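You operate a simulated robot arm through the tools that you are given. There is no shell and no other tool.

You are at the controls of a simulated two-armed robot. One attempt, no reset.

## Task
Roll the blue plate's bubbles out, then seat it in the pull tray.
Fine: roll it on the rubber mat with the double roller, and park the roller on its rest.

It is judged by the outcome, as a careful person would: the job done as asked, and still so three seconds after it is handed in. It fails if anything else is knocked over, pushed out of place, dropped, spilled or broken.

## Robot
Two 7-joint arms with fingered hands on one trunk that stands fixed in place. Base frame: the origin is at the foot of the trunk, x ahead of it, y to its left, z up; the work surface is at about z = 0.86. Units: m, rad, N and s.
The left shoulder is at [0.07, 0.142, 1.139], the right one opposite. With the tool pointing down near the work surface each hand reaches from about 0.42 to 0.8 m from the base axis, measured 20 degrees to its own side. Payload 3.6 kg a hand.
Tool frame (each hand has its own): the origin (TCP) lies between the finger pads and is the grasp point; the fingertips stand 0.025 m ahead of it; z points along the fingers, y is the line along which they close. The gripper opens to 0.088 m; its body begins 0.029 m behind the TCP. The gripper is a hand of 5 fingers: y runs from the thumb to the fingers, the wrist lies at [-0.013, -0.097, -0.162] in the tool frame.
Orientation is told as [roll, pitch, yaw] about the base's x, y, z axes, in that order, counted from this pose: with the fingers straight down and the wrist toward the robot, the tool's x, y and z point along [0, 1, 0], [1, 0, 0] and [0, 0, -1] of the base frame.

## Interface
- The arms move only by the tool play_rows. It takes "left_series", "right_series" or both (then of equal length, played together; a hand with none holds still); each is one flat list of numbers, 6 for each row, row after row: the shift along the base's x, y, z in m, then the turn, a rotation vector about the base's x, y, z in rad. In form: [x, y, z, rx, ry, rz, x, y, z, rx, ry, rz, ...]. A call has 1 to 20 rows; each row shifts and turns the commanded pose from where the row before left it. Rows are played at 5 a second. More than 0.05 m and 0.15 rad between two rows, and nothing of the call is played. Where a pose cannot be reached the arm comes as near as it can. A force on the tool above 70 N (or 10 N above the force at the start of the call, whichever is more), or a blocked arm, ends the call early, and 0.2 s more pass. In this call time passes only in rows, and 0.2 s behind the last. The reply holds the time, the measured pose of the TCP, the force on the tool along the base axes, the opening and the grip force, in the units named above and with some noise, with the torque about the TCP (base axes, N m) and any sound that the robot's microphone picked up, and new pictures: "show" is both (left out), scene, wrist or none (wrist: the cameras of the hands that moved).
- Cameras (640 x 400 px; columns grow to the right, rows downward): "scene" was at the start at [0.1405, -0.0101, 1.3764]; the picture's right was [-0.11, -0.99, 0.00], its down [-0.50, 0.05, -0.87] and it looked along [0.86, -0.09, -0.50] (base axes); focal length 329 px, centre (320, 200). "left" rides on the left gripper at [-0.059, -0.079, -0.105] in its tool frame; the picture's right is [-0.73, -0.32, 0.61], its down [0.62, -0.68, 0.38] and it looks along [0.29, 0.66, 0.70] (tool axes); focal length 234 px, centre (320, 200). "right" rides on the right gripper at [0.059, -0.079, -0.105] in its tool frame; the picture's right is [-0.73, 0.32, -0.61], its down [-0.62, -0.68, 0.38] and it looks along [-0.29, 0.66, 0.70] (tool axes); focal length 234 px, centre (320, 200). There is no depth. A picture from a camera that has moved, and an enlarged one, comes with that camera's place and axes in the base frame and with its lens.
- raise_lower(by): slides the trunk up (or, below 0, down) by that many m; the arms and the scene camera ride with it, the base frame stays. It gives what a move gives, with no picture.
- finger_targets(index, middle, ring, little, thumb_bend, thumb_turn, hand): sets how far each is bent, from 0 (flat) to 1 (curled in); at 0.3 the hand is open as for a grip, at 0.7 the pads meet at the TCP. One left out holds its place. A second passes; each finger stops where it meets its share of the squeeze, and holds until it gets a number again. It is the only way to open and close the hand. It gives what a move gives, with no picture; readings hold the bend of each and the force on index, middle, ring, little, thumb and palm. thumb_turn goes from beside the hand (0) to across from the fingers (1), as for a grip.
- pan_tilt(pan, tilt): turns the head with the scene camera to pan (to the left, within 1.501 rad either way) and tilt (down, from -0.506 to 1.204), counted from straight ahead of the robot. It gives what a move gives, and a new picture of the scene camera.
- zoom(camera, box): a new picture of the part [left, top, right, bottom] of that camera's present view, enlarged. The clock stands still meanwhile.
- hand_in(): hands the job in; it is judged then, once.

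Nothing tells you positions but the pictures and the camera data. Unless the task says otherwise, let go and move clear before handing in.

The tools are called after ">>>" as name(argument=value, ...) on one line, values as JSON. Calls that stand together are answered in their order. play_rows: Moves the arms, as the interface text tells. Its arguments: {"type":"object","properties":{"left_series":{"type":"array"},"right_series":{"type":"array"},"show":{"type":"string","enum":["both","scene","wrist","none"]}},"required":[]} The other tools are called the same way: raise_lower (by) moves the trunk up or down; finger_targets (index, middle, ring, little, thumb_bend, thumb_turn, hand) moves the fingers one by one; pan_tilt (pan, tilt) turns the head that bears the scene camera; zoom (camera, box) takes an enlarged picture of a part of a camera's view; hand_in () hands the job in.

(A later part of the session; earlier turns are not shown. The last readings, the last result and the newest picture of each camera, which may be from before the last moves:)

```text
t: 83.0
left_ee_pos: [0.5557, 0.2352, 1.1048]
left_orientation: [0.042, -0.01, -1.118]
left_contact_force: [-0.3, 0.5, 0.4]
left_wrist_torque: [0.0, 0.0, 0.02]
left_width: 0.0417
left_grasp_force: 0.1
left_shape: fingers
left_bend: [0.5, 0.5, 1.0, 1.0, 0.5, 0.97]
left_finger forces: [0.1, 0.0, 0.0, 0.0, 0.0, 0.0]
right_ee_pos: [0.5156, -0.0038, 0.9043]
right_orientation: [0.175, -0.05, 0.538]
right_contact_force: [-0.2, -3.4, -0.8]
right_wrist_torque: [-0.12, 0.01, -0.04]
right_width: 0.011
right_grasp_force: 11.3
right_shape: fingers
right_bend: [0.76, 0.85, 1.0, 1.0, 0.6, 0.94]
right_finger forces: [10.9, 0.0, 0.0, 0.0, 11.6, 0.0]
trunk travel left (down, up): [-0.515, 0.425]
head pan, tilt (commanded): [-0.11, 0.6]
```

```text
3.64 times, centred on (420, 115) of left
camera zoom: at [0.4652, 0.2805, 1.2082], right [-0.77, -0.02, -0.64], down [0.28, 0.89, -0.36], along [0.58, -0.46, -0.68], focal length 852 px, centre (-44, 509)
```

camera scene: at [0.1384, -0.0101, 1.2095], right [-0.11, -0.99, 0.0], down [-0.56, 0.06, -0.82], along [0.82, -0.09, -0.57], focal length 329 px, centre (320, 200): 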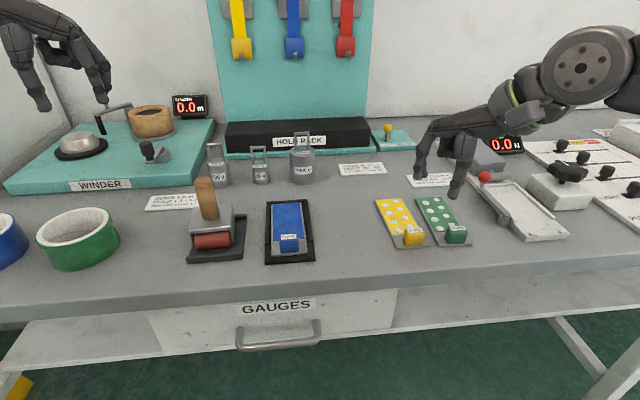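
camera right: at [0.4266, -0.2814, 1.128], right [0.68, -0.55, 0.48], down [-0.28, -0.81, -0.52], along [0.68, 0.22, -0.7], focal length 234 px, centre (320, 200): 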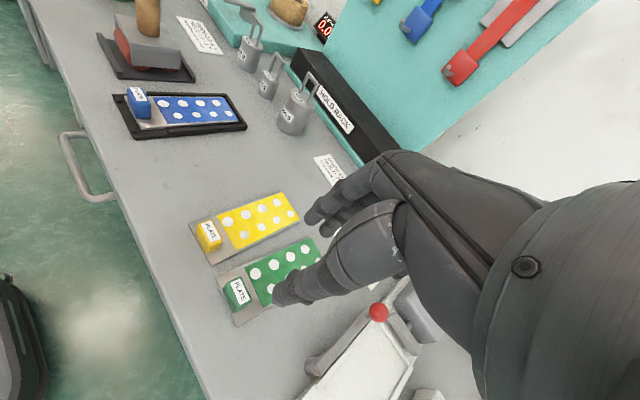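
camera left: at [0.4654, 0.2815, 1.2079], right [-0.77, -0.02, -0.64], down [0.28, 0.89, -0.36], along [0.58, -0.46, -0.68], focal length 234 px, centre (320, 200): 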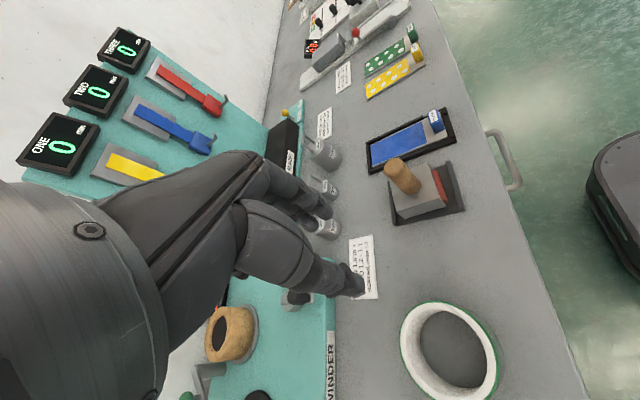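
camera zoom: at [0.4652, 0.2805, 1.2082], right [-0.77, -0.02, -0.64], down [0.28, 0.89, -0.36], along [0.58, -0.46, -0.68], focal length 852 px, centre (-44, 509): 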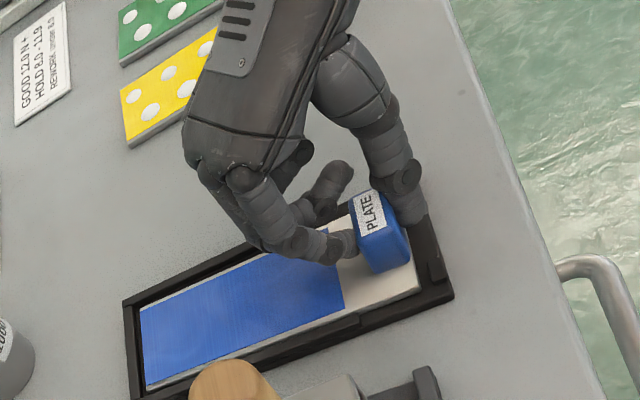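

The middle finger missed the tab this time and the plate slid a few millimetres against the mat's left wall. I'll open, lift, and regrasp with the hand square to the tab (roll about 0.5, yaw 0), where both fingers sit flush.

>>> finger_targets(hand="right", index=0.55, middle=0.55, thumb_bend=0.45)

>>> play_rows(right_series=[0, 0, 0.01, 0, 0, 0, 0, 0, 0.02, 0, 0, 0, 0, 0, 0.02, 0, 0, 0, 0, -0.01, 0.01, 0, 0, 0, 0, -0.01, 0.005, 0, 0, 0], show="none")

>>> zoom(camera="scene", box=[250, 170, 340, 270])

>>> zoom(camera="left", box=[360, 60, 480, 170])

```text
t: 84.0
left_ee_pos: [0.5558, 0.2364, 1.1053]
left_orientation: [0.043, -0.009, -1.118]
left_contact_force: [1.2, 0.2, 0.4]
left_wrist_torque: [0.0, 0.01, 0.0]
left_width: 0.0417
left_grasp_force: 0.1
left_shape: fingers
left_bend: [0.5, 0.5, 1.0, 1.0, 0.5, 0.97]
left_finger forces: [0.0, 0.1, 0.0, 0.1, 0.1, 0.0]
right_ee_pos: [0.5148, -0.0032, 0.9047]
right_orientation: [0.174, -0.051, 0.54]
right_contact_force: [0.0, -1.1, 0.5]
right_wrist_torque: [-0.01, 0.0, -0.01]
right_width: 0.041
right_grasp_force: 0.0
right_shape: fingers
right_bend: [0.55, 0.55, 1.0, 1.0, 0.45, 0.97]
right_finger forces: [0.0, 0.0, 0.0, 0.1, 0.1, 0.0]
trunk travel left (down, up): [-0.515, 0.425]
head pan, tilt (commanded): [-0.11, 0.6]
```

```text
t: 85.2
left_ee_pos: [0.5571, 0.2353, 1.1056]
left_orientation: [0.041, -0.012, -1.12]
left_contact_force: [-0.7, -0.6, 0.2]
left_wrist_torque: [-0.02, -0.02, 0.02]
left_width: 0.0417
left_grasp_force: 0.1
left_shape: fingers
left_bend: [0.5, 0.5, 1.0, 1.0, 0.5, 0.97]
left_finger forces: [0.0, 0.0, 0.0, 0.1, 0.1, 0.1]
right_ee_pos: [0.5162, -0.0225, 0.9693]
right_orientation: [0.176, -0.052, 0.539]
right_contact_force: [-0.7, -0.4, 1.1]
right_wrist_torque: [-0.01, 0.0, -0.01]
right_width: 0.0409
right_grasp_force: 0.0
right_shape: fingers
right_bend: [0.55, 0.55, 1.0, 1.0, 0.45, 0.97]
right_finger forces: [0.0, 0.0, 0.1, 0.1, 0.1, 0.1]
trunk travel left (down, up): [-0.515, 0.425]
head pan, tilt (commanded): [-0.11, 0.6]
```

```text
4.00 times, centred on (295, 220) of scene
camera zoom: at [0.1383, -0.0103, 1.2095], right [-0.11, -0.99, 0.0], down [-0.56, 0.06, -0.83], along [0.82, -0.09, -0.57], focal length 1316 px, centre (420, 120)
```

zoom: 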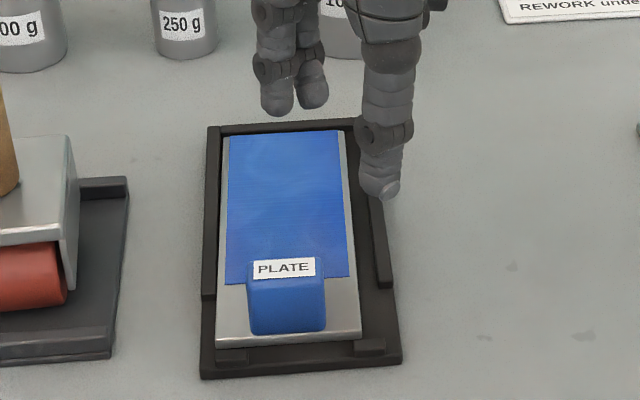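

```text
3.64 times, centred on (420, 115) of left
camera zoom: at [0.4648, 0.2807, 1.2083], right [-0.77, -0.02, -0.64], down [0.28, 0.89, -0.36], along [0.58, -0.46, -0.68], focal length 852 px, centre (-44, 509)
```

zoom: 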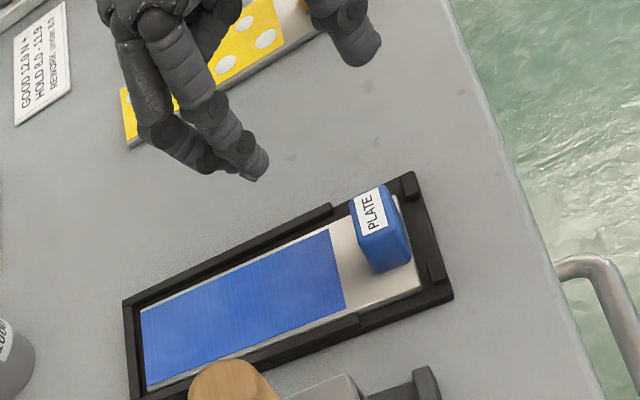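

The plate is intact at centre y ≈-0.001, tab centre ≈(0.5075, -0.001). I'll square the hand to roll 0.5, yaw 0 at this height.

>>> play_rows(right_series=[-0.0015, 0, 0.002, 0.04, 0.02, -0.09, -0.0015, 0, 0.002, 0.05, 0.015, -0.09, -0.0015, 0, 0.002, 0.055, 0.01, -0.09, -0.0015, 0, 0.002, 0.06, 0.005, -0.09, -0.0015, 0, 0, 0.06, 0, -0.09, -0.001, 0, 0, 0.06, 0, -0.089, 0, 0, 0, 0, 0, 0], show="none")

```text
t: 86.8
left_ee_pos: [0.5554, 0.2357, 1.1063]
left_orientation: [0.043, -0.011, -1.118]
left_contact_force: [0.4, -0.3, 0.1]
left_wrist_torque: [0.02, 0.0, -0.01]
left_width: 0.0416
left_grasp_force: 0.0
left_shape: fingers
left_bend: [0.5, 0.5, 1.0, 1.0, 0.5, 0.97]
left_finger forces: [0.0, 0.1, 0.1, 0.0, 0.1, 0.0]
right_ee_pos: [0.5077, -0.0218, 0.978]
right_orientation: [0.506, -0.082, -0.023]
right_contact_force: [-0.4, -0.3, 0.2]
right_wrist_torque: [0.02, -0.03, 0.03]
right_width: 0.041
right_grasp_force: 0.1
right_shape: fingers
right_bend: [0.55, 0.55, 1.0, 1.0, 0.45, 0.97]
right_finger forces: [0.1, 0.0, 0.0, 0.1, 0.1, 0.1]
trunk travel left (down, up): [-0.515, 0.425]
head pan, tilt (commanded): [-0.11, 0.6]
```

Nearly square; correcting the leftover pitch and yaw, centring over the tab, and lowering part way to check.

>>> play_rows(right_series=[0, 0.004, -0.008, 0, 0.03, 0.008, 0, 0.004, -0.01, 0, 0.03, 0.008, 0, 0.004, -0.012, 0, 0.022, 0.007, 0, 0, -0.012, 0, 0, 0, 0, 0, 0, 0, 0, 0], show="none")

>>> zoom(camera="scene", box=[250, 150, 350, 270])

>>> zoom(camera="left", box=[360, 50, 480, 170])

>>> zoom(camera="right", box=[200, 150, 420, 330])

```text
t: 88.0
left_ee_pos: [0.5555, 0.2367, 1.1065]
left_orientation: [0.042, -0.011, -1.12]
left_contact_force: [0.5, 0.6, 0.1]
left_wrist_torque: [-0.02, 0.0, 0.01]
left_width: 0.0414
left_grasp_force: 0.0
left_shape: fingers
left_bend: [0.5, 0.5, 1.0, 1.0, 0.5, 0.97]
left_finger forces: [0.0, 0.1, 0.1, 0.1, 0.0, 0.0]
right_ee_pos: [0.5071, -0.0086, 0.9342]
right_orientation: [0.506, 0.001, 0.001]
right_contact_force: [0.0, 0.5, 0.5]
right_wrist_torque: [-0.04, -0.01, 0.0]
right_width: 0.0412
right_grasp_force: 0.0
right_shape: fingers
right_bend: [0.55, 0.55, 1.0, 1.0, 0.45, 0.97]
right_finger forces: [0.1, 0.0, 0.0, 0.0, 0.1, 0.0]
trunk travel left (down, up): [-0.515, 0.425]
head pan, tilt (commanded): [-0.11, 0.6]
```

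```text
3.33 times, centred on (300, 210) of scene
camera zoom: at [0.1383, -0.0099, 1.2095], right [-0.11, -0.99, 0.0], down [-0.56, 0.06, -0.83], along [0.82, -0.09, -0.56], focal length 1097 px, centre (387, 167)
```

zoom: 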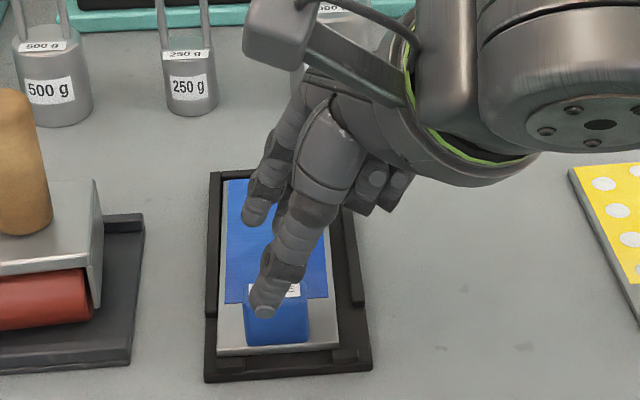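

```text
3.33 times, centred on (420, 110) of left
camera zoom: at [0.4648, 0.2812, 1.2082], right [-0.77, -0.02, -0.64], down [0.28, 0.89, -0.36], along [0.58, -0.46, -0.68], focal length 781 px, centre (-13, 500)
```

zoom: 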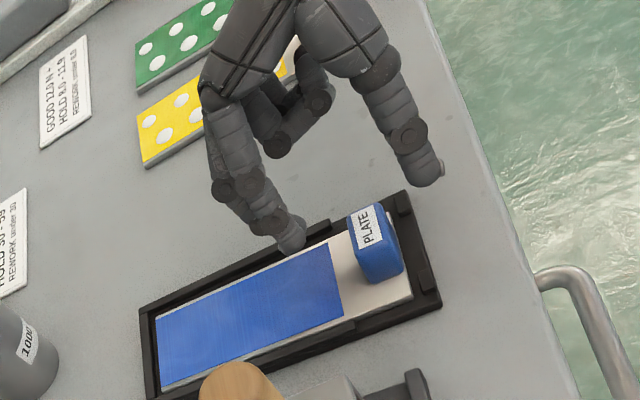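

```text
2.22 times, centred on (310, 240) of right
camera zoom: at [0.4287, -0.0093, 1.055], right [0.32, -0.93, 0.18], down [-0.68, -0.36, -0.64], along [0.66, 0.08, -0.75], focal length 520 px, centre (342, 111)
```

zoom: 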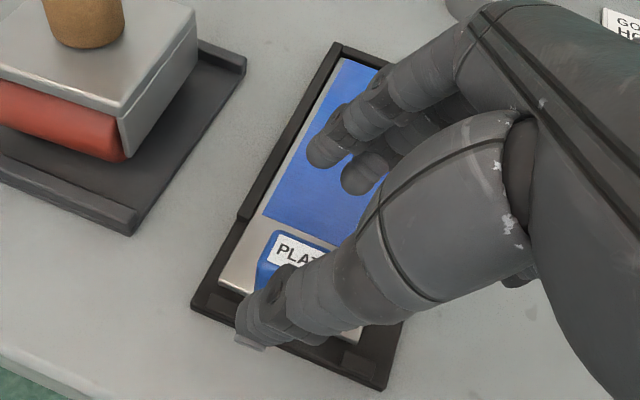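

Both fingers and thumb are centred on the same line as the tab now. Lowering the remaining 34 mm.

>>> play_rows(right_series=[0.0003, -0.0006, -0.01, 0, 0, 0, 0, 0, -0.01, 0, 0, 0, 0, 0, -0.008, 0, 0, 0, 0, 0, -0.005, 0, 0, 0, 0, 0, 0, 0, 0, 0], show="none")

>>> zoom(camera="scene", box=[250, 170, 340, 270])

>>> zoom(camera="right", box=[220, 160, 400, 310])

```text
t: 89.2
left_ee_pos: [0.5559, 0.2361, 1.1063]
left_orientation: [0.042, -0.01, -1.118]
left_contact_force: [-0.2, 0.5, 0.2]
left_wrist_torque: [-0.03, -0.01, -0.04]
left_width: 0.0417
left_grasp_force: 0.0
left_shape: fingers
left_bend: [0.5, 0.5, 1.0, 1.0, 0.5, 0.97]
left_finger forces: [0.0, 0.0, 0.0, 0.0, 0.0, 0.1]
right_ee_pos: [0.5071, -0.0089, 0.9015]
right_orientation: [0.505, 0.0, 0.002]
right_contact_force: [1.1, -0.5, 4.1]
right_wrist_torque: [-0.01, -0.1, -0.02]
right_width: 0.0416
right_grasp_force: 2.0
right_shape: fingers
right_bend: [0.55, 0.54, 1.0, 1.0, 0.45, 0.97]
right_finger forces: [0.0, 4.0, 0.1, 0.1, 0.0, 0.0]
trunk travel left (down, up): [-0.515, 0.425]
head pan, tilt (commanded): [-0.11, 0.6]
```

```text
4.00 times, centred on (295, 220) of scene
camera zoom: at [0.1381, -0.0101, 1.2096], right [-0.11, -0.99, 0.0], down [-0.56, 0.06, -0.83], along [0.82, -0.09, -0.56], focal length 1316 px, centre (420, 120)
```

zoom: 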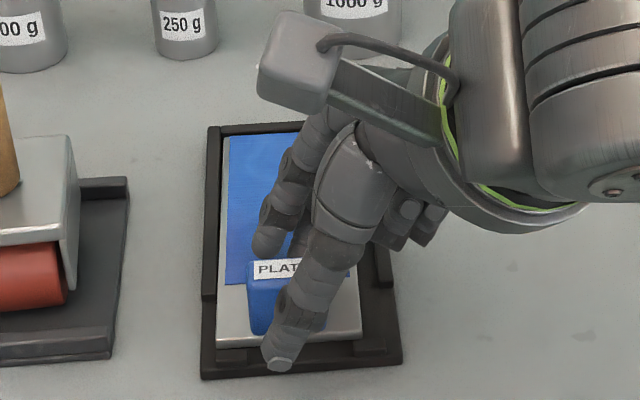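

```text
2.67 times, centred on (310, 235) of right
camera zoom: at [0.4285, -0.0096, 1.0231], right [0.32, -0.93, 0.18], down [-0.68, -0.36, -0.64], along [0.66, 0.08, -0.75], focal length 624 px, centre (347, 107)
```

zoom: 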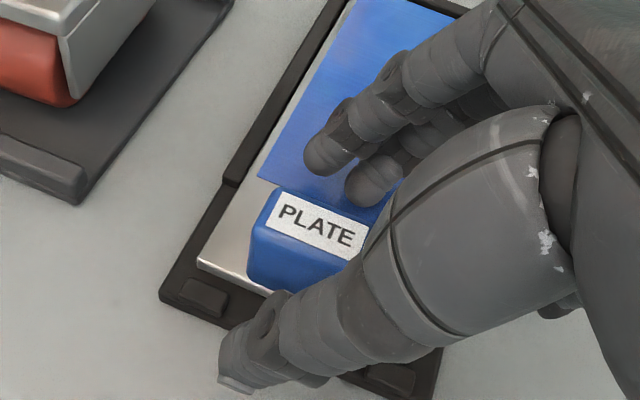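

The middle fingertip just touches the plate, so I'll rise 3 mm and then close gradually.

>>> play_rows(right_series=[0, 0, 0.003, 0, 0, 0, 0, 0, 0, 0, 0, 0], show="none")

>>> finger_targets(hand="right", index=0.62, middle=0.62, thumb_bend=0.6)

>>> zoom(camera="scene", box=[250, 170, 340, 270])

>>> zoom(camera="right", box=[220, 160, 400, 310])

```text
t: 89.8
left_ee_pos: [0.5554, 0.2371, 1.1059]
left_orientation: [0.041, -0.011, -1.12]
left_contact_force: [0.9, -0.2, 0.0]
left_wrist_torque: [-0.01, 0.0, -0.01]
left_width: 0.0418
left_grasp_force: 0.0
left_shape: fingers
left_bend: [0.5, 0.5, 1.0, 1.0, 0.5, 0.97]
left_finger forces: [0.0, 0.0, 0.1, 0.0, 0.1, 0.1]
right_ee_pos: [0.5081, -0.01, 0.9057]
right_orientation: [0.507, 0.0, 0.002]
right_contact_force: [0.5, -0.1, -0.4]
right_wrist_torque: [-0.02, 0.02, -0.03]
right_width: 0.0415
right_grasp_force: 0.0
right_shape: fingers
right_bend: [0.55, 0.55, 1.0, 1.0, 0.45, 0.97]
right_finger forces: [0.0, 0.1, 0.0, 0.0, 0.1, 0.0]
trunk travel left (down, up): [-0.515, 0.425]
head pan, tilt (commanded): [-0.11, 0.6]
```

```text
t: 90.8
left_ee_pos: [0.5559, 0.2368, 1.1053]
left_orientation: [0.042, -0.012, -1.118]
left_contact_force: [0.1, 0.1, 0.2]
left_wrist_torque: [0.0, 0.01, 0.03]
left_width: 0.0417
left_grasp_force: 0.0
left_shape: fingers
left_bend: [0.5, 0.5, 1.0, 1.0, 0.5, 0.97]
left_finger forces: [0.1, 0.1, 0.0, 0.0, 0.0, 0.1]
right_ee_pos: [0.5088, -0.0097, 0.9049]
right_orientation: [0.508, 0.001, 0.002]
right_contact_force: [0.0, 0.2, 0.2]
right_wrist_torque: [-0.03, 0.04, -0.03]
right_width: 0.0191
right_grasp_force: 0.6
right_shape: fingers
right_bend: [0.62, 0.62, 1.0, 1.0, 0.59, 0.97]
right_finger forces: [0.1, 0.0, 0.1, 0.0, 0.6, 0.0]
trunk travel left (down, up): [-0.515, 0.425]
head pan, tilt (commanded): [-0.11, 0.6]
```

```text
4.00 times, centred on (295, 220) of scene
camera zoom: at [0.1384, -0.0099, 1.2095], right [-0.11, -0.99, 0.0], down [-0.56, 0.06, -0.83], along [0.82, -0.09, -0.57], focal length 1316 px, centre (420, 120)
```

zoom: 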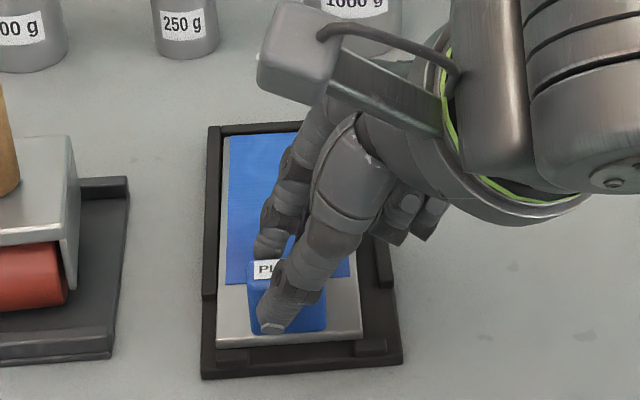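

```text
2.67 times, centred on (310, 235) of right
camera zoom: at [0.4285, -0.0097, 1.0259], right [0.32, -0.93, 0.18], down [-0.68, -0.36, -0.64], along [0.66, 0.08, -0.75], focal length 624 px, centre (347, 107)
```

zoom: 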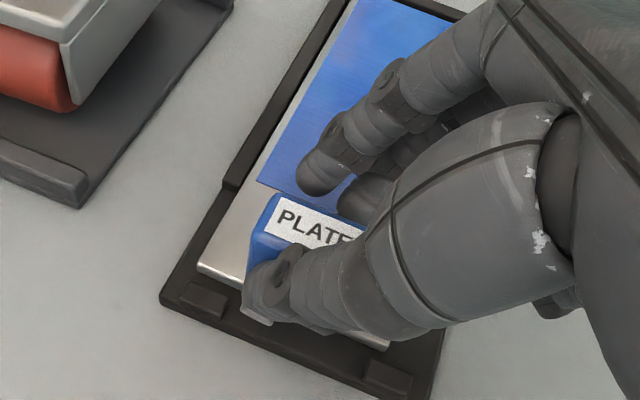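

Thumb and fingers are square on the tab. Closing firmly now, with the mat keeping the plate straight.

>>> finger_targets(hand="right", index=0.8, middle=0.8, thumb_bend=0.8)

>>> zoom(camera="scene", box=[250, 170, 340, 270])

>>> zoom(camera="right", box=[220, 160, 400, 310])

>>> zoom(camera="left", box=[360, 60, 480, 170])

```text
t: 91.8
left_ee_pos: [0.5566, 0.2374, 1.1068]
left_orientation: [0.041, -0.011, -1.119]
left_contact_force: [-1.0, -0.1, 0.2]
left_wrist_torque: [-0.02, 0.0, 0.02]
left_width: 0.0413
left_grasp_force: 0.1
left_shape: fingers
left_bend: [0.5, 0.5, 1.0, 1.0, 0.5, 0.97]
left_finger forces: [0.0, 0.1, 0.1, 0.0, 0.1, 0.0]
right_ee_pos: [0.509, -0.0109, 0.9063]
right_orientation: [0.504, 0.001, 0.001]
right_contact_force: [0.5, 1.0, 0.0]
right_wrist_torque: [0.04, 0.03, 0.16]
right_width: 0.0081
right_grasp_force: 15.5
right_shape: fingers
right_bend: [0.74, 0.72, 1.0, 1.0, 0.64, 0.97]
right_finger forces: [7.7, 8.1, 0.0, 0.1, 15.7, 0.0]
trunk travel left (down, up): [-0.515, 0.425]
head pan, tilt (commanded): [-0.11, 0.6]
```

```text
4.00 times, centred on (295, 220) of scene
camera zoom: at [0.1388, -0.0097, 1.2095], right [-0.11, -0.99, 0.0], down [-0.56, 0.06, -0.82], along [0.82, -0.09, -0.57], focal length 1316 px, centre (420, 120)
```

zoom: 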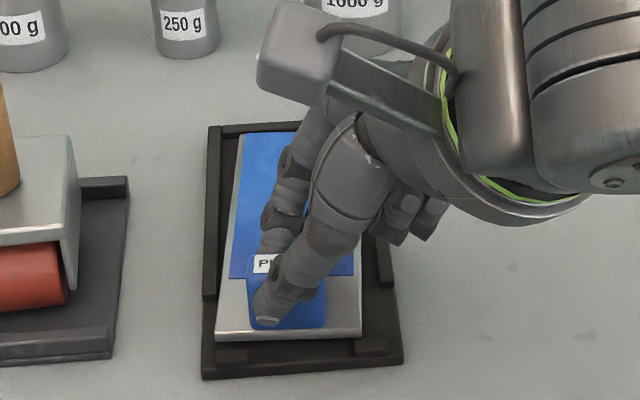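

```text
2.67 times, centred on (310, 235) of right
camera zoom: at [0.4288, -0.0094, 1.0257], right [0.32, -0.93, 0.18], down [-0.68, -0.36, -0.64], along [0.66, 0.08, -0.75], focal length 624 px, centre (347, 107)
```

zoom: 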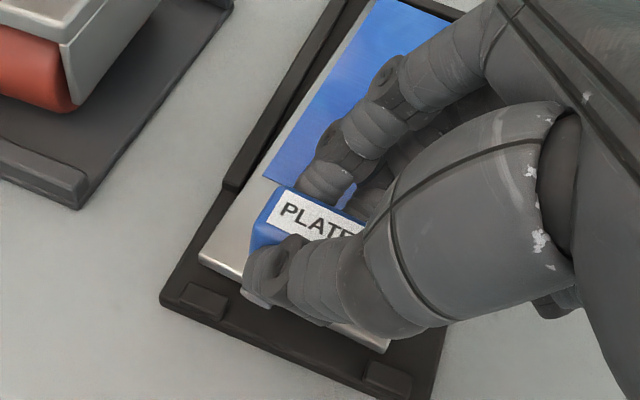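

```text
3.64 times, centred on (420, 115) of left
camera zoom: at [0.4653, 0.2814, 1.2079], right [-0.77, -0.02, -0.64], down [0.28, 0.89, -0.36], along [0.58, -0.46, -0.68], focal length 852 px, centre (-44, 509)
```

zoom: 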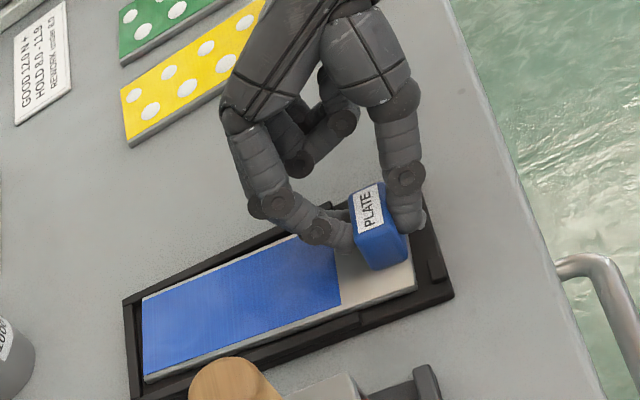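

A balanced grip this time: 7.7 and 8.1 N on the fingers, 15.7 N on the thumb. Lifting gently.

>>> play_rows(right_series=[0, 0, 0.004, 0, 0, 0, 0, 0, 0.006, 0, 0, 0, 0, 0, 0.01, 0, 0, 0, 0, 0, 0.012, 0, 0, 0, 0, 0, 0, 0, 0, 0], show="none")

>>> zoom(camera="scene", box=[240, 150, 350, 270])

>>> zoom(camera="left", box=[350, 50, 480, 170])

```text
t: 93.0
left_ee_pos: [0.5562, 0.2366, 1.1051]
left_orientation: [0.043, -0.01, -1.119]
left_contact_force: [0.7, 0.2, 0.2]
left_wrist_torque: [-0.02, 0.02, 0.01]
left_width: 0.0415
left_grasp_force: 0.1
left_shape: fingers
left_bend: [0.5, 0.5, 1.0, 1.0, 0.5, 0.97]
left_finger forces: [0.0, 0.1, 0.0, 0.0, 0.0, 0.0]
right_ee_pos: [0.5088, -0.0091, 0.9371]
right_orientation: [0.506, 0.003, 0.003]
right_contact_force: [0.3, 0.5, -3.7]
right_wrist_torque: [0.06, 0.07, 0.19]
right_width: 0.0083
right_grasp_force: 16.3
right_shape: fingers
right_bend: [0.73, 0.72, 1.0, 1.0, 0.67, 0.95]
right_finger forces: [9.8, 7.2, 0.0, 0.0, 16.2, 0.1]
trunk travel left (down, up): [-0.515, 0.425]
head pan, tilt (commanded): [-0.11, 0.6]
```

```text
3.33 times, centred on (295, 210) of scene
camera zoom: at [0.1389, -0.0097, 1.2095], right [-0.11, -0.99, 0.0], down [-0.56, 0.06, -0.82], along [0.82, -0.09, -0.57], focal length 1097 px, centre (403, 167)
```

zoom: 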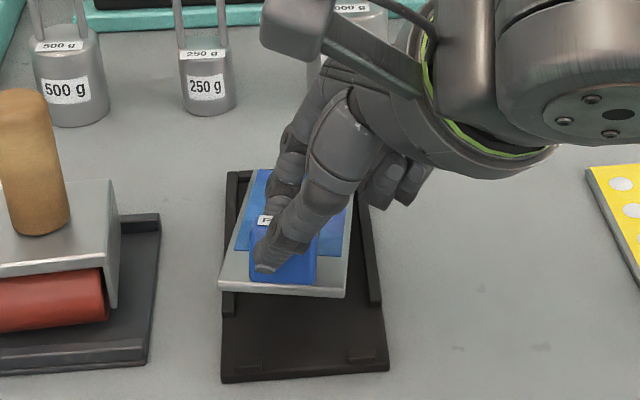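

```text
3.33 times, centred on (415, 110) of left
camera zoom: at [0.4654, 0.2814, 1.2079], right [-0.77, -0.02, -0.64], down [0.28, 0.89, -0.36], along [0.58, -0.46, -0.68], focal length 781 px, centre (3, 500)
```

zoom: 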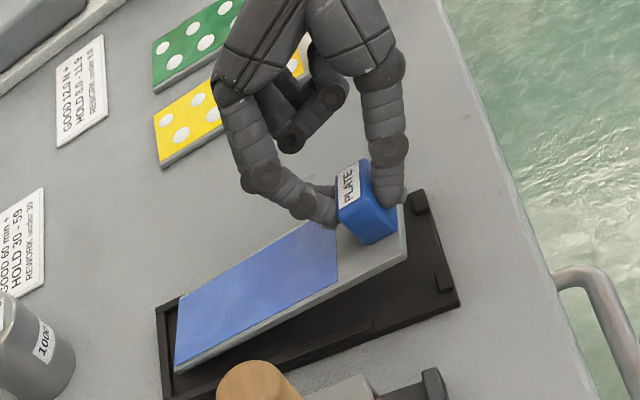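

The plate is up but its far end droops. I'll raise it clear of the mat walls and measure the droop.

>>> play_rows(right_series=[0, -0.002, 0.01, 0, 0, 0, 0, -0.002, 0.012, 0, 0, 0, 0, -0.003, 0.012, 0, 0, 0, 0, -0.003, 0.01, 0, 0, 0, 0, 0, 0, 0, 0, 0], show="none")

>>> zoom(camera="scene", box=[240, 130, 350, 260])

>>> zoom(camera="left", box=[340, 30, 480, 170])

```text
t: 94.2
left_ee_pos: [0.5568, 0.2357, 1.1053]
left_orientation: [0.042, -0.009, -1.12]
left_contact_force: [0.0, 0.1, -0.1]
left_wrist_torque: [-0.01, 0.0, 0.01]
left_width: 0.0412
left_grasp_force: 0.1
left_shape: fingers
left_bend: [0.5, 0.5, 1.0, 1.0, 0.5, 0.97]
left_finger forces: [0.0, 0.0, 0.0, 0.0, 0.0, 0.0]
right_ee_pos: [0.5104, -0.019, 0.9805]
right_orientation: [0.506, 0.001, 0.0]
right_contact_force: [-0.2, 0.1, -3.5]
right_wrist_torque: [0.02, 0.07, 0.0]
right_width: 0.0086
right_grasp_force: 16.1
right_shape: fingers
right_bend: [0.74, 0.74, 1.0, 1.0, 0.68, 0.91]
right_finger forces: [12.9, 4.0, 0.1, 0.0, 15.8, 0.1]
trunk travel left (down, up): [-0.515, 0.425]
head pan, tilt (commanded): [-0.11, 0.6]
```

```text
3.08 times, centred on (295, 195) of scene
camera zoom: at [0.139, -0.0099, 1.2094], right [-0.11, -0.99, 0.0], down [-0.56, 0.06, -0.82], along [0.82, -0.09, -0.57], focal length 1013 px, centre (397, 215)
```

zoom: 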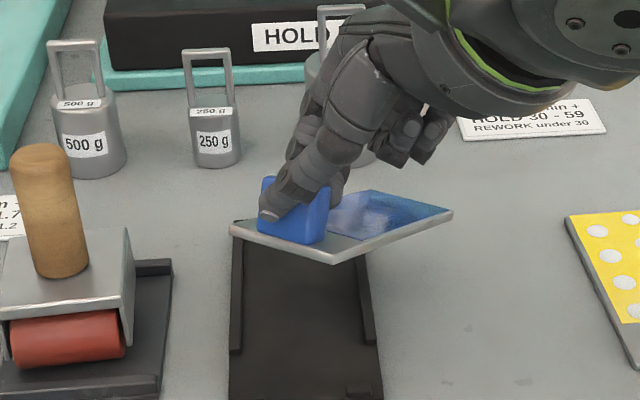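

```text
2.86 times, centred on (410, 100) of left
camera zoom: at [0.4656, 0.2811, 1.2079], right [-0.77, -0.02, -0.64], down [0.28, 0.89, -0.36], along [0.58, -0.46, -0.68], focal length 669 px, centre (63, 486)
```

zoom: 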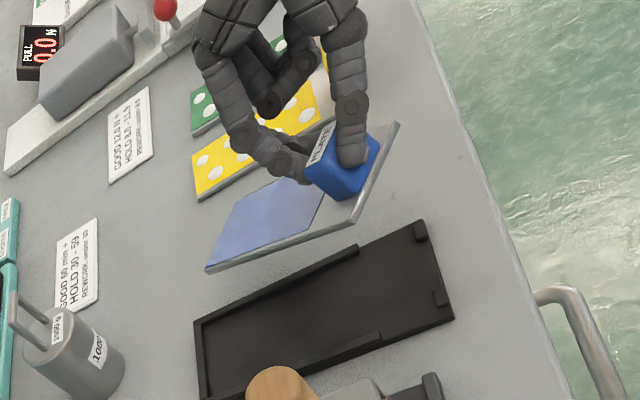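

The plate is swivelling in this shallow pinch (yaw about -0.6, droop about 0.36 rad), so I won't carry it far like this. I'll rotate it straight over the free spot where it originally lay, set it down there, and regrasp deeper with the hand upright.

>>> play_rows(right_series=[0, -0.008, 0, 0, -0.02, 0.075, 0, -0.01, 0, 0, -0.025, 0.075, 0, -0.01, 0, 0, -0.025, 0.075, 0, -0.01, 0, 0, -0.025, 0.075, 0, -0.011, 0, 0, -0.025, 0.075, 0, -0.011, 0, 0, -0.025, 0.075, 0, -0.011, 0, 0, -0.02, 0.075, 0, -0.011, 0, 0, 0, 0.07], show="none")

>>> zoom(camera="scene", box=[270, 130, 390, 270])

>>> zoom(camera="left", box=[320, 20, 460, 150])

```text
t: 96.0
left_ee_pos: [0.5563, 0.2366, 1.1068]
left_orientation: [0.042, -0.01, -1.119]
left_contact_force: [-0.4, 0.2, -0.1]
left_wrist_torque: [0.0, 0.03, 0.03]
left_width: 0.0417
left_grasp_force: 0.1
left_shape: fingers
left_bend: [0.5, 0.5, 1.0, 1.0, 0.5, 0.97]
left_finger forces: [0.1, 0.1, 0.0, 0.1, 0.1, 0.0]
right_ee_pos: [0.5095, -0.1022, 0.98]
right_orientation: [0.464, -0.157, 0.602]
right_contact_force: [1.2, 0.0, -2.7]
right_wrist_torque: [-0.02, 0.11, 0.03]
right_width: 0.0085
right_grasp_force: 16.5
right_shape: fingers
right_bend: [0.74, 0.74, 1.0, 1.0, 0.68, 0.91]
right_finger forces: [13.3, 3.4, 0.0, 0.0, 16.1, 0.0]
trunk travel left (down, up): [-0.515, 0.425]
head pan, tilt (commanded): [-0.11, 0.6]
```

```text
2.86 times, centred on (330, 200) of scene
camera zoom: at [0.1391, -0.0105, 1.2094], right [-0.11, -0.99, 0.0], down [-0.56, 0.06, -0.82], along [0.82, -0.09, -0.57], focal length 940 px, centre (291, 200)
```

zoom: 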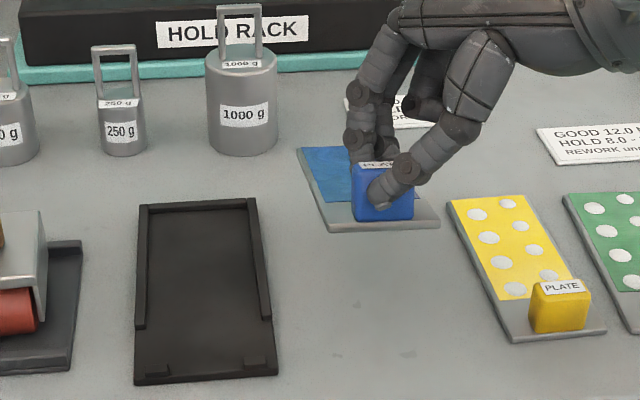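

```text
3.08 times, centred on (390, 85) of left
camera zoom: at [0.4656, 0.2805, 1.208], right [-0.77, -0.02, -0.64], down [0.28, 0.89, -0.36], along [0.58, -0.46, -0.68], focal length 720 px, centre (105, 554)
```

zoom: 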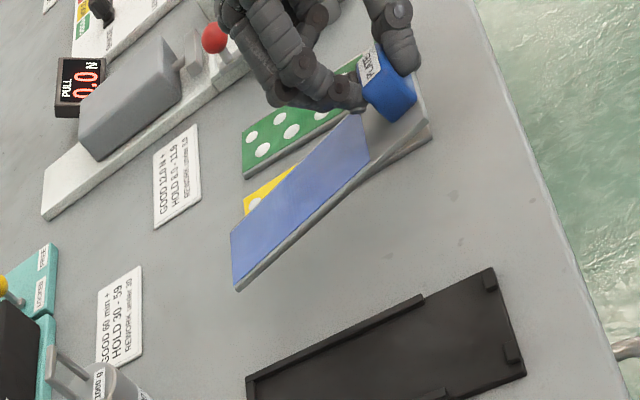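

The plate held steady during that swing and is now nearly straight. I'll measure its droop more precisely before deciding.

>>> zoom(camera="left", box=[360, 20, 430, 90])

>>> zoom(camera="scene", box=[310, 160, 370, 220])

>>> zoom(camera="right", box=[220, 160, 400, 310])

```text
5.71 times, centred on (395, 55) of left
camera zoom: at [0.4656, 0.2805, 1.208], right [-0.77, -0.02, -0.64], down [0.28, 0.89, -0.36], along [0.58, -0.46, -0.68], focal length 1338 px, centre (-109, 1029)
```

zoom: 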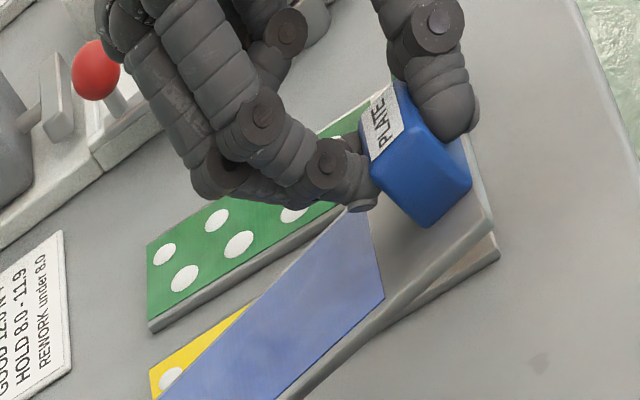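

```text
6.67 times, centred on (340, 190) of scene
camera zoom: at [0.1391, -0.0105, 1.2094], right [-0.11, -0.99, 0.0], down [-0.56, 0.06, -0.82], along [0.82, -0.09, -0.57], focal length 2194 px, centre (187, 267)
```

zoom: 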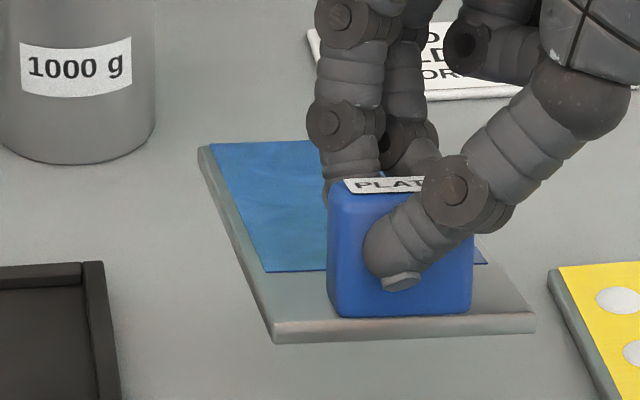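

```text
2.67 times, centred on (310, 235) of right
camera zoom: at [0.4264, -0.1525, 1.087], right [0.76, -0.6, 0.27], down [-0.26, -0.64, -0.72], along [0.6, 0.48, -0.64], focal length 624 px, centre (347, 107)
```

zoom: 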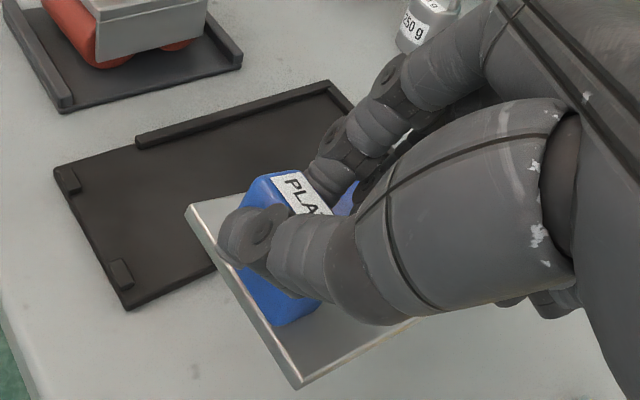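

Yaw is ≈0 and only a 0.27 rad droop remains, with the thumb tip 7 mm clear above the plate. The grip is steady at 16 N, so I'll level the plate by pitching the hand and then carry it.

>>> play_rows(right_series=[0, 0, 0.002, 0, -0.025, 0, 0, 0, 0.002, 0, -0.03, 0, 0, 0, 0.002, 0, -0.03, 0, 0, 0, 0.002, 0, -0.03, 0, 0, 0, 0.002, 0, -0.03, 0, 0, 0, 0.002, 0, -0.03, 0, 0, 0, 0.002, 0, -0.03, 0, 0, 0, 0.002, 0, -0.03, 0, 0, 0, 0.002, 0, -0.03, 0, 0, 0, 0, 0, 0, 0], show="none")

>>> zoom(camera="left", box=[330, 10, 450, 130])

>>> zoom(camera="scene", box=[300, 140, 380, 220])

```text
t: 98.2
left_ee_pos: [0.5556, 0.2366, 1.1053]
left_orientation: [0.043, -0.011, -1.118]
left_contact_force: [0.7, 0.3, -0.4]
left_wrist_torque: [-0.02, -0.01, 0.03]
left_width: 0.0413
left_grasp_force: 0.0
left_shape: fingers
left_bend: [0.5, 0.5, 1.0, 1.0, 0.5, 0.97]
left_finger forces: [0.0, 0.1, 0.0, 0.1, 0.0, 0.0]
right_ee_pos: [0.5078, -0.1031, 0.9987]
right_orientation: [0.302, -0.371, 0.645]
right_contact_force: [-0.3, -0.9, -3.8]
right_wrist_torque: [-0.05, 0.09, 0.01]
right_width: 0.0089
right_grasp_force: 16.5
right_shape: fingers
right_bend: [0.74, 0.74, 1.0, 1.0, 0.68, 0.91]
right_finger forces: [13.2, 3.0, 0.0, 0.0, 16.2, 0.1]
trunk travel left (down, up): [-0.515, 0.425]
head pan, tilt (commanded): [-0.11, 0.6]
```

```text
3.33 times, centred on (390, 70) of left
camera zoom: at [0.4655, 0.281, 1.2079], right [-0.77, -0.02, -0.64], down [0.28, 0.89, -0.36], along [0.58, -0.46, -0.68], focal length 781 px, centre (87, 633)
```

zoom: 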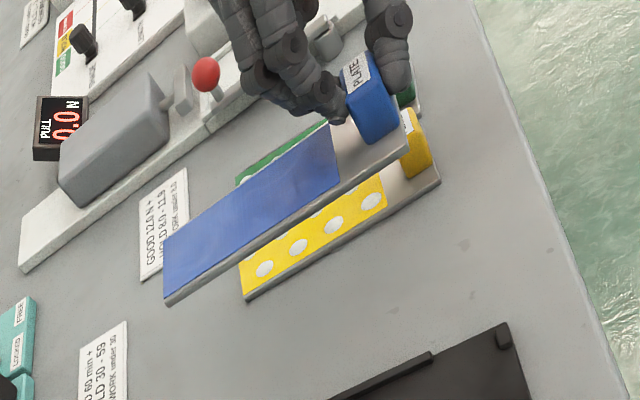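

```text
5.00 times, centred on (340, 180) of scene
camera zoom: at [0.1389, -0.01, 1.2094], right [-0.11, -0.99, 0.0], down [-0.56, 0.06, -0.82], along [0.82, -0.09, -0.57], focal length 1646 px, centre (220, 300)
```

zoom: 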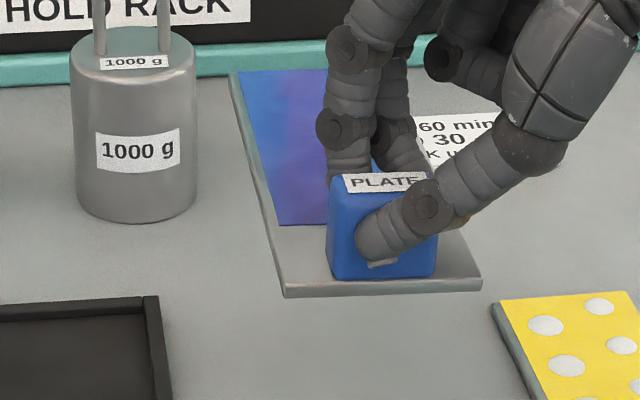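

The plate is level and straight (near edge x 0.496, centre y -0.093, z 0.963). Now I'll carry it right at this height toward the tray, with small smooth steps.

>>> play_rows(right_series=[0, -0.012, 0, 0, 0, 0, 0, -0.02, 0, 0, 0, 0, 0.0005, -0.025, 0, 0, 0, 0, 0.0005, -0.028, 0, 0, 0, 0, 0.001, -0.03, 0, 0, 0, 0, 0.001, -0.03, 0, 0, 0, 0, 0.001, -0.03, 0, 0, 0, 0, 0.001, -0.03, 0, 0, 0, 0, 0.0005, -0.03, 0, 0, 0, 0, 0.0005, -0.028, 0, 0, 0, 0, 0.0005, -0.025, 0, 0, 0, 0, 0, -0.02, 0, 0, 0, 0, 0, -0.012, 0, 0, 0, 0, 0, 0, 0, 0, 0, 0], show="none")

>>> pan_tilt(pan=-0.5, tilt=0.6)

>>> zoom(camera="scene", box=[310, 100, 430, 220])

>>> zoom(camera="left", box=[300, 0, 440, 100])

```text
t: 101.2
left_ee_pos: [0.556, 0.2362, 1.106]
left_orientation: [0.043, -0.012, -1.119]
left_contact_force: [-0.3, 0.1, 0.5]
left_wrist_torque: [-0.04, 0.01, 0.01]
left_width: 0.0416
left_grasp_force: 0.2
left_shape: fingers
left_bend: [0.5, 0.5, 1.0, 1.0, 0.5, 0.97]
left_finger forces: [0.0, 0.0, 0.0, 0.1, 0.1, 0.0]
right_ee_pos: [0.5169, -0.4213, 0.9972]
right_orientation: [0.303, -0.371, 0.644]
right_contact_force: [-0.2, 0.3, -2.8]
right_wrist_torque: [-0.02, 0.11, 0.0]
right_width: 0.0084
right_grasp_force: 16.4
right_shape: fingers
right_bend: [0.74, 0.75, 1.0, 1.0, 0.69, 0.91]
right_finger forces: [13.4, 3.2, 0.0, 0.0, 16.4, 0.0]
trunk travel left (down, up): [-0.515, 0.425]
head pan, tilt (commanded): [-0.11, 0.6]
```

```text
t: 102.1
left_ee_pos: [0.556, 0.2366, 1.1048]
left_orientation: [0.042, -0.01, -1.119]
left_contact_force: [-0.6, 0.1, 1.0]
left_wrist_torque: [-0.02, -0.01, -0.02]
left_width: 0.0415
left_grasp_force: 0.0
left_shape: fingers
left_bend: [0.5, 0.5, 1.0, 1.0, 0.5, 0.97]
left_finger forces: [0.1, 0.1, 0.0, 0.1, 0.0, 0.0]
right_ee_pos: [0.5165, -0.4204, 0.9994]
right_orientation: [0.305, -0.372, 0.642]
right_contact_force: [-0.5, -0.1, -2.7]
right_wrist_torque: [0.01, 0.11, 0.02]
right_width: 0.0084
right_grasp_force: 16.6
right_shape: fingers
right_bend: [0.74, 0.74, 1.0, 1.0, 0.69, 0.91]
right_finger forces: [13.3, 3.2, 0.1, 0.0, 16.4, 0.1]
trunk travel left (down, up): [-0.515, 0.425]
head pan, tilt (commanded): [-0.499, 0.6]
camera scene: at [0.1286, -0.0428, 1.2094], right [-0.48, -0.88, 0.0], down [-0.5, 0.27, -0.82], along [0.72, -0.39, -0.57], focal length 329 px, centre (320, 200)
```

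scene: 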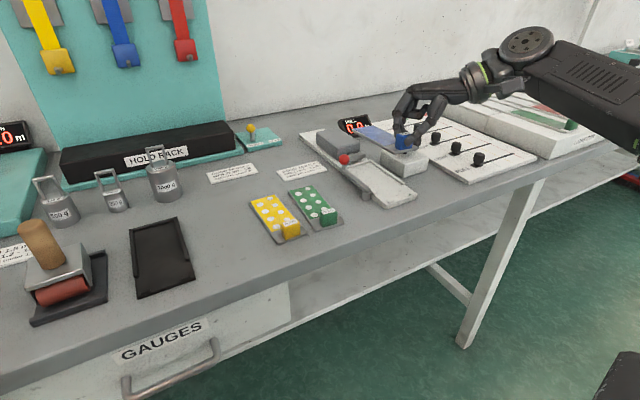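

```text
3.33 times, centred on (370, 160) of scene
camera zoom: at [0.1286, -0.0428, 1.2094], right [-0.48, -0.88, 0.0], down [-0.5, 0.27, -0.82], along [0.72, -0.39, -0.57], focal length 1097 px, centre (153, 333)
```

zoom: 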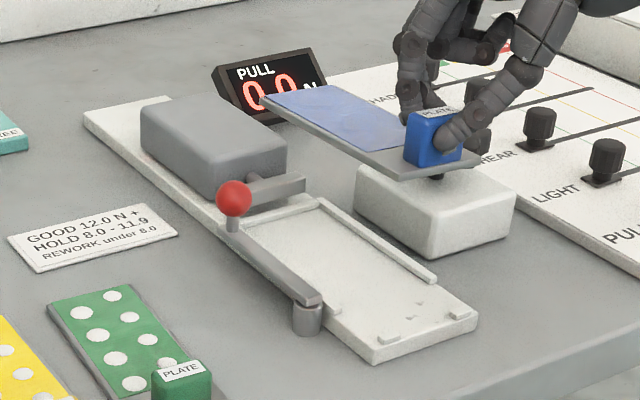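

```text
4.00 times, centred on (370, 50) of left
camera zoom: at [0.4654, 0.2807, 1.208], right [-0.77, -0.02, -0.64], down [0.28, 0.89, -0.36], along [0.58, -0.46, -0.68], focal length 937 px, centre (120, 800)
```

zoom: 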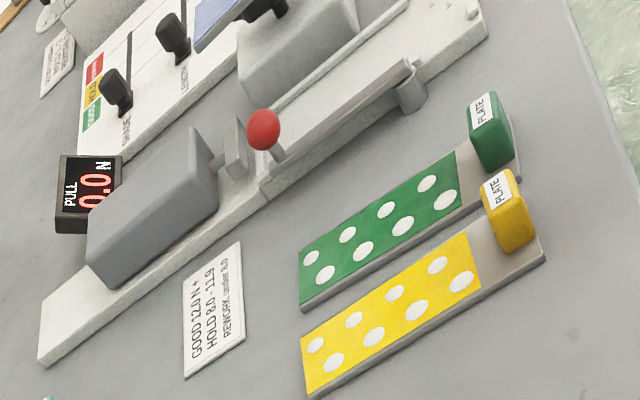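

The plate hovers over the tray area with a steady grip. I'll bring the left hand over (well clear) so its camera sees the tray from the left side.

>>> play_rows(left_series=[-0.004, -0.03, 0, 0, 0, -0.07, -0.004, -0.033, 0, 0, 0, -0.07, -0.004, -0.033, 0, 0, 0, -0.07, -0.004, -0.033, 0, 0, 0, -0.07, -0.004, -0.033, 0, 0, 0, -0.07, -0.004, -0.033, 0, 0, 0, -0.07, -0.004, -0.033, 0, 0, 0, -0.07, -0.004, -0.033, 0, 0, 0, -0.07, -0.004, -0.033, 0, 0, 0, -0.07], show="both")

```text
t: 104.1
left_ee_pos: [0.5105, -0.0602, 1.0961]
left_orientation: [0.044, -0.011, -1.749]
left_contact_force: [-1.2, 0.9, 1.0]
left_wrist_torque: [0.02, -0.02, -0.01]
left_width: 0.0417
left_grasp_force: 0.1
left_shape: fingers
left_bend: [0.5, 0.5, 1.0, 1.0, 0.5, 0.97]
left_finger forces: [0.1, 0.0, 0.0, 0.0, 0.0, 0.0]
left hand out of reach, approached as far as the arm can: row 8, 9
right_ee_pos: [0.5164, -0.4217, 0.9984]
right_orientation: [0.305, -0.373, 0.642]
right_contact_force: [0.5, -0.4, -3.5]
right_wrist_torque: [-0.02, 0.09, 0.01]
right_width: 0.0088
right_grasp_force: 16.2
right_shape: fingers
right_bend: [0.74, 0.75, 1.0, 1.0, 0.69, 0.91]
right_finger forces: [13.3, 3.2, 0.1, 0.1, 16.4, 0.0]
trunk travel left (down, up): [-0.515, 0.425]
head pan, tilt (commanded): [-0.499, 0.6]
camera scene: at [0.1289, -0.0438, 1.2094], right [-0.48, -0.88, 0.0], down [-0.5, 0.27, -0.82], along [0.72, -0.39, -0.57], focal length 329 px, centre (320, 200)
camera left: at [0.4635, 0.0317, 1.1989], right [-0.63, 0.43, -0.64], down [0.75, 0.55, -0.36], along [0.2, -0.71, -0.68], focal length 234 px, centre (320, 200)
```

scene: 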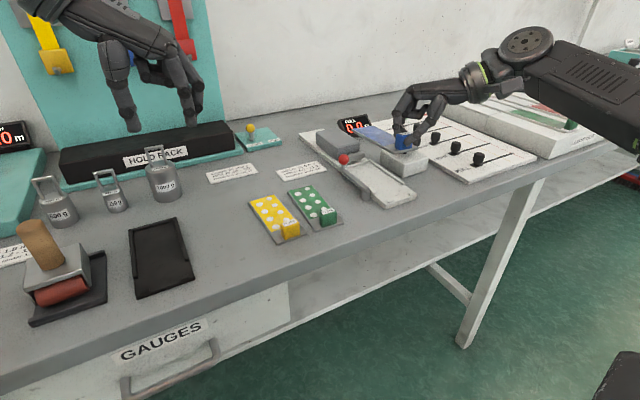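
left: 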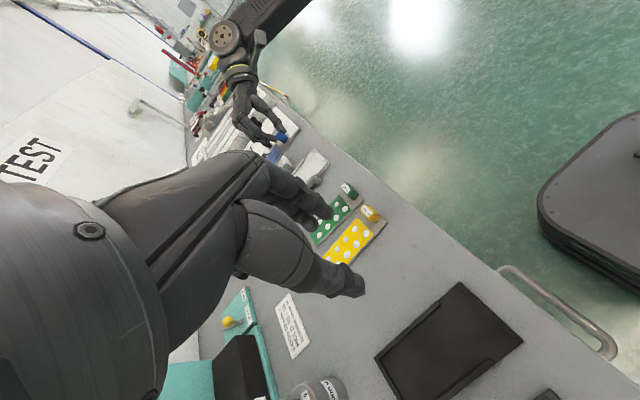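

The tray is partly hidden behind the left hand's own fingers; a small yaw back will uncover it.

>>> play_rows(left_series=[0, 0, 0, 0, 0, 0.1, 0, 0, 0, 0, 0, 0.1, 0, 0, 0, 0, 0, 0.1], show="wrist")

>>> zoom(camera="left", box=[290, 60, 450, 190])

```text
t: 104.9
left_ee_pos: [0.512, -0.0576, 1.0975]
left_orientation: [0.043, -0.012, -1.446]
left_contact_force: [0.0, -0.5, -0.7]
left_wrist_torque: [0.01, 0.0, -0.04]
left_width: 0.0414
left_grasp_force: 0.0
left_shape: fingers
left_bend: [0.5, 0.5, 1.0, 1.0, 0.5, 0.97]
left_finger forces: [0.0, 0.0, 0.0, 0.0, 0.1, 0.0]
right_ee_pos: [0.516, -0.4203, 0.9987]
right_orientation: [0.305, -0.372, 0.644]
right_contact_force: [0.3, 0.5, -4.1]
right_wrist_torque: [-0.06, 0.06, 0.01]
right_width: 0.0087
right_grasp_force: 17.2
right_shape: fingers
right_bend: [0.74, 0.74, 1.0, 1.0, 0.69, 0.91]
right_finger forces: [13.2, 3.3, 0.1, 0.0, 16.4, 0.1]
trunk travel left (down, up): [-0.515, 0.425]
head pan, tilt (commanded): [-0.499, 0.6]
camera left: at [0.4403, 0.0149, 1.1997], right [-0.73, 0.23, -0.64], down [0.55, 0.75, -0.36], along [0.4, -0.62, -0.68], focal length 234 px, centre (320, 200)
```

left: 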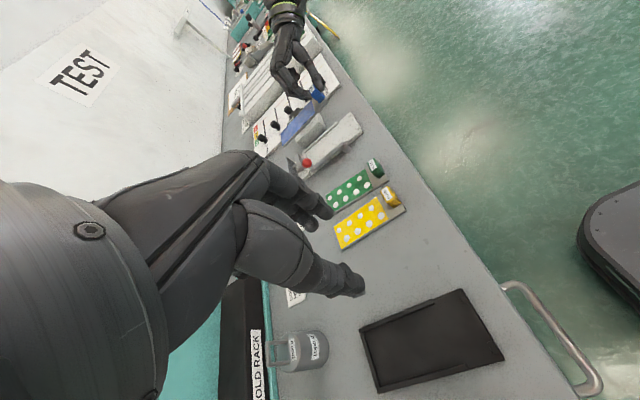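

```text
3.08 times, centred on (370, 125) of left
camera zoom: at [0.4403, 0.0149, 1.1997], right [-0.73, 0.23, -0.64], down [0.55, 0.75, -0.36], along [0.4, -0.62, -0.68], focal length 720 px, centre (166, 431)
```

zoom: 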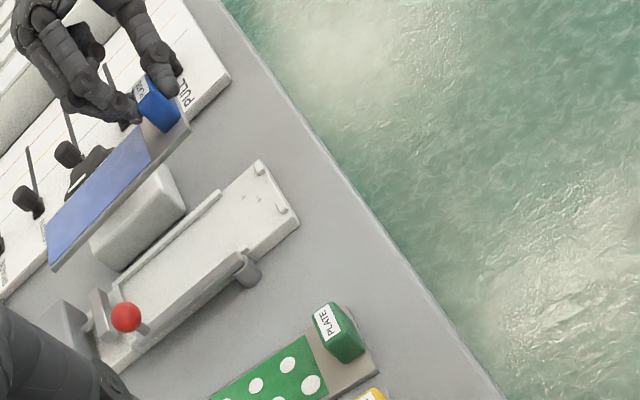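

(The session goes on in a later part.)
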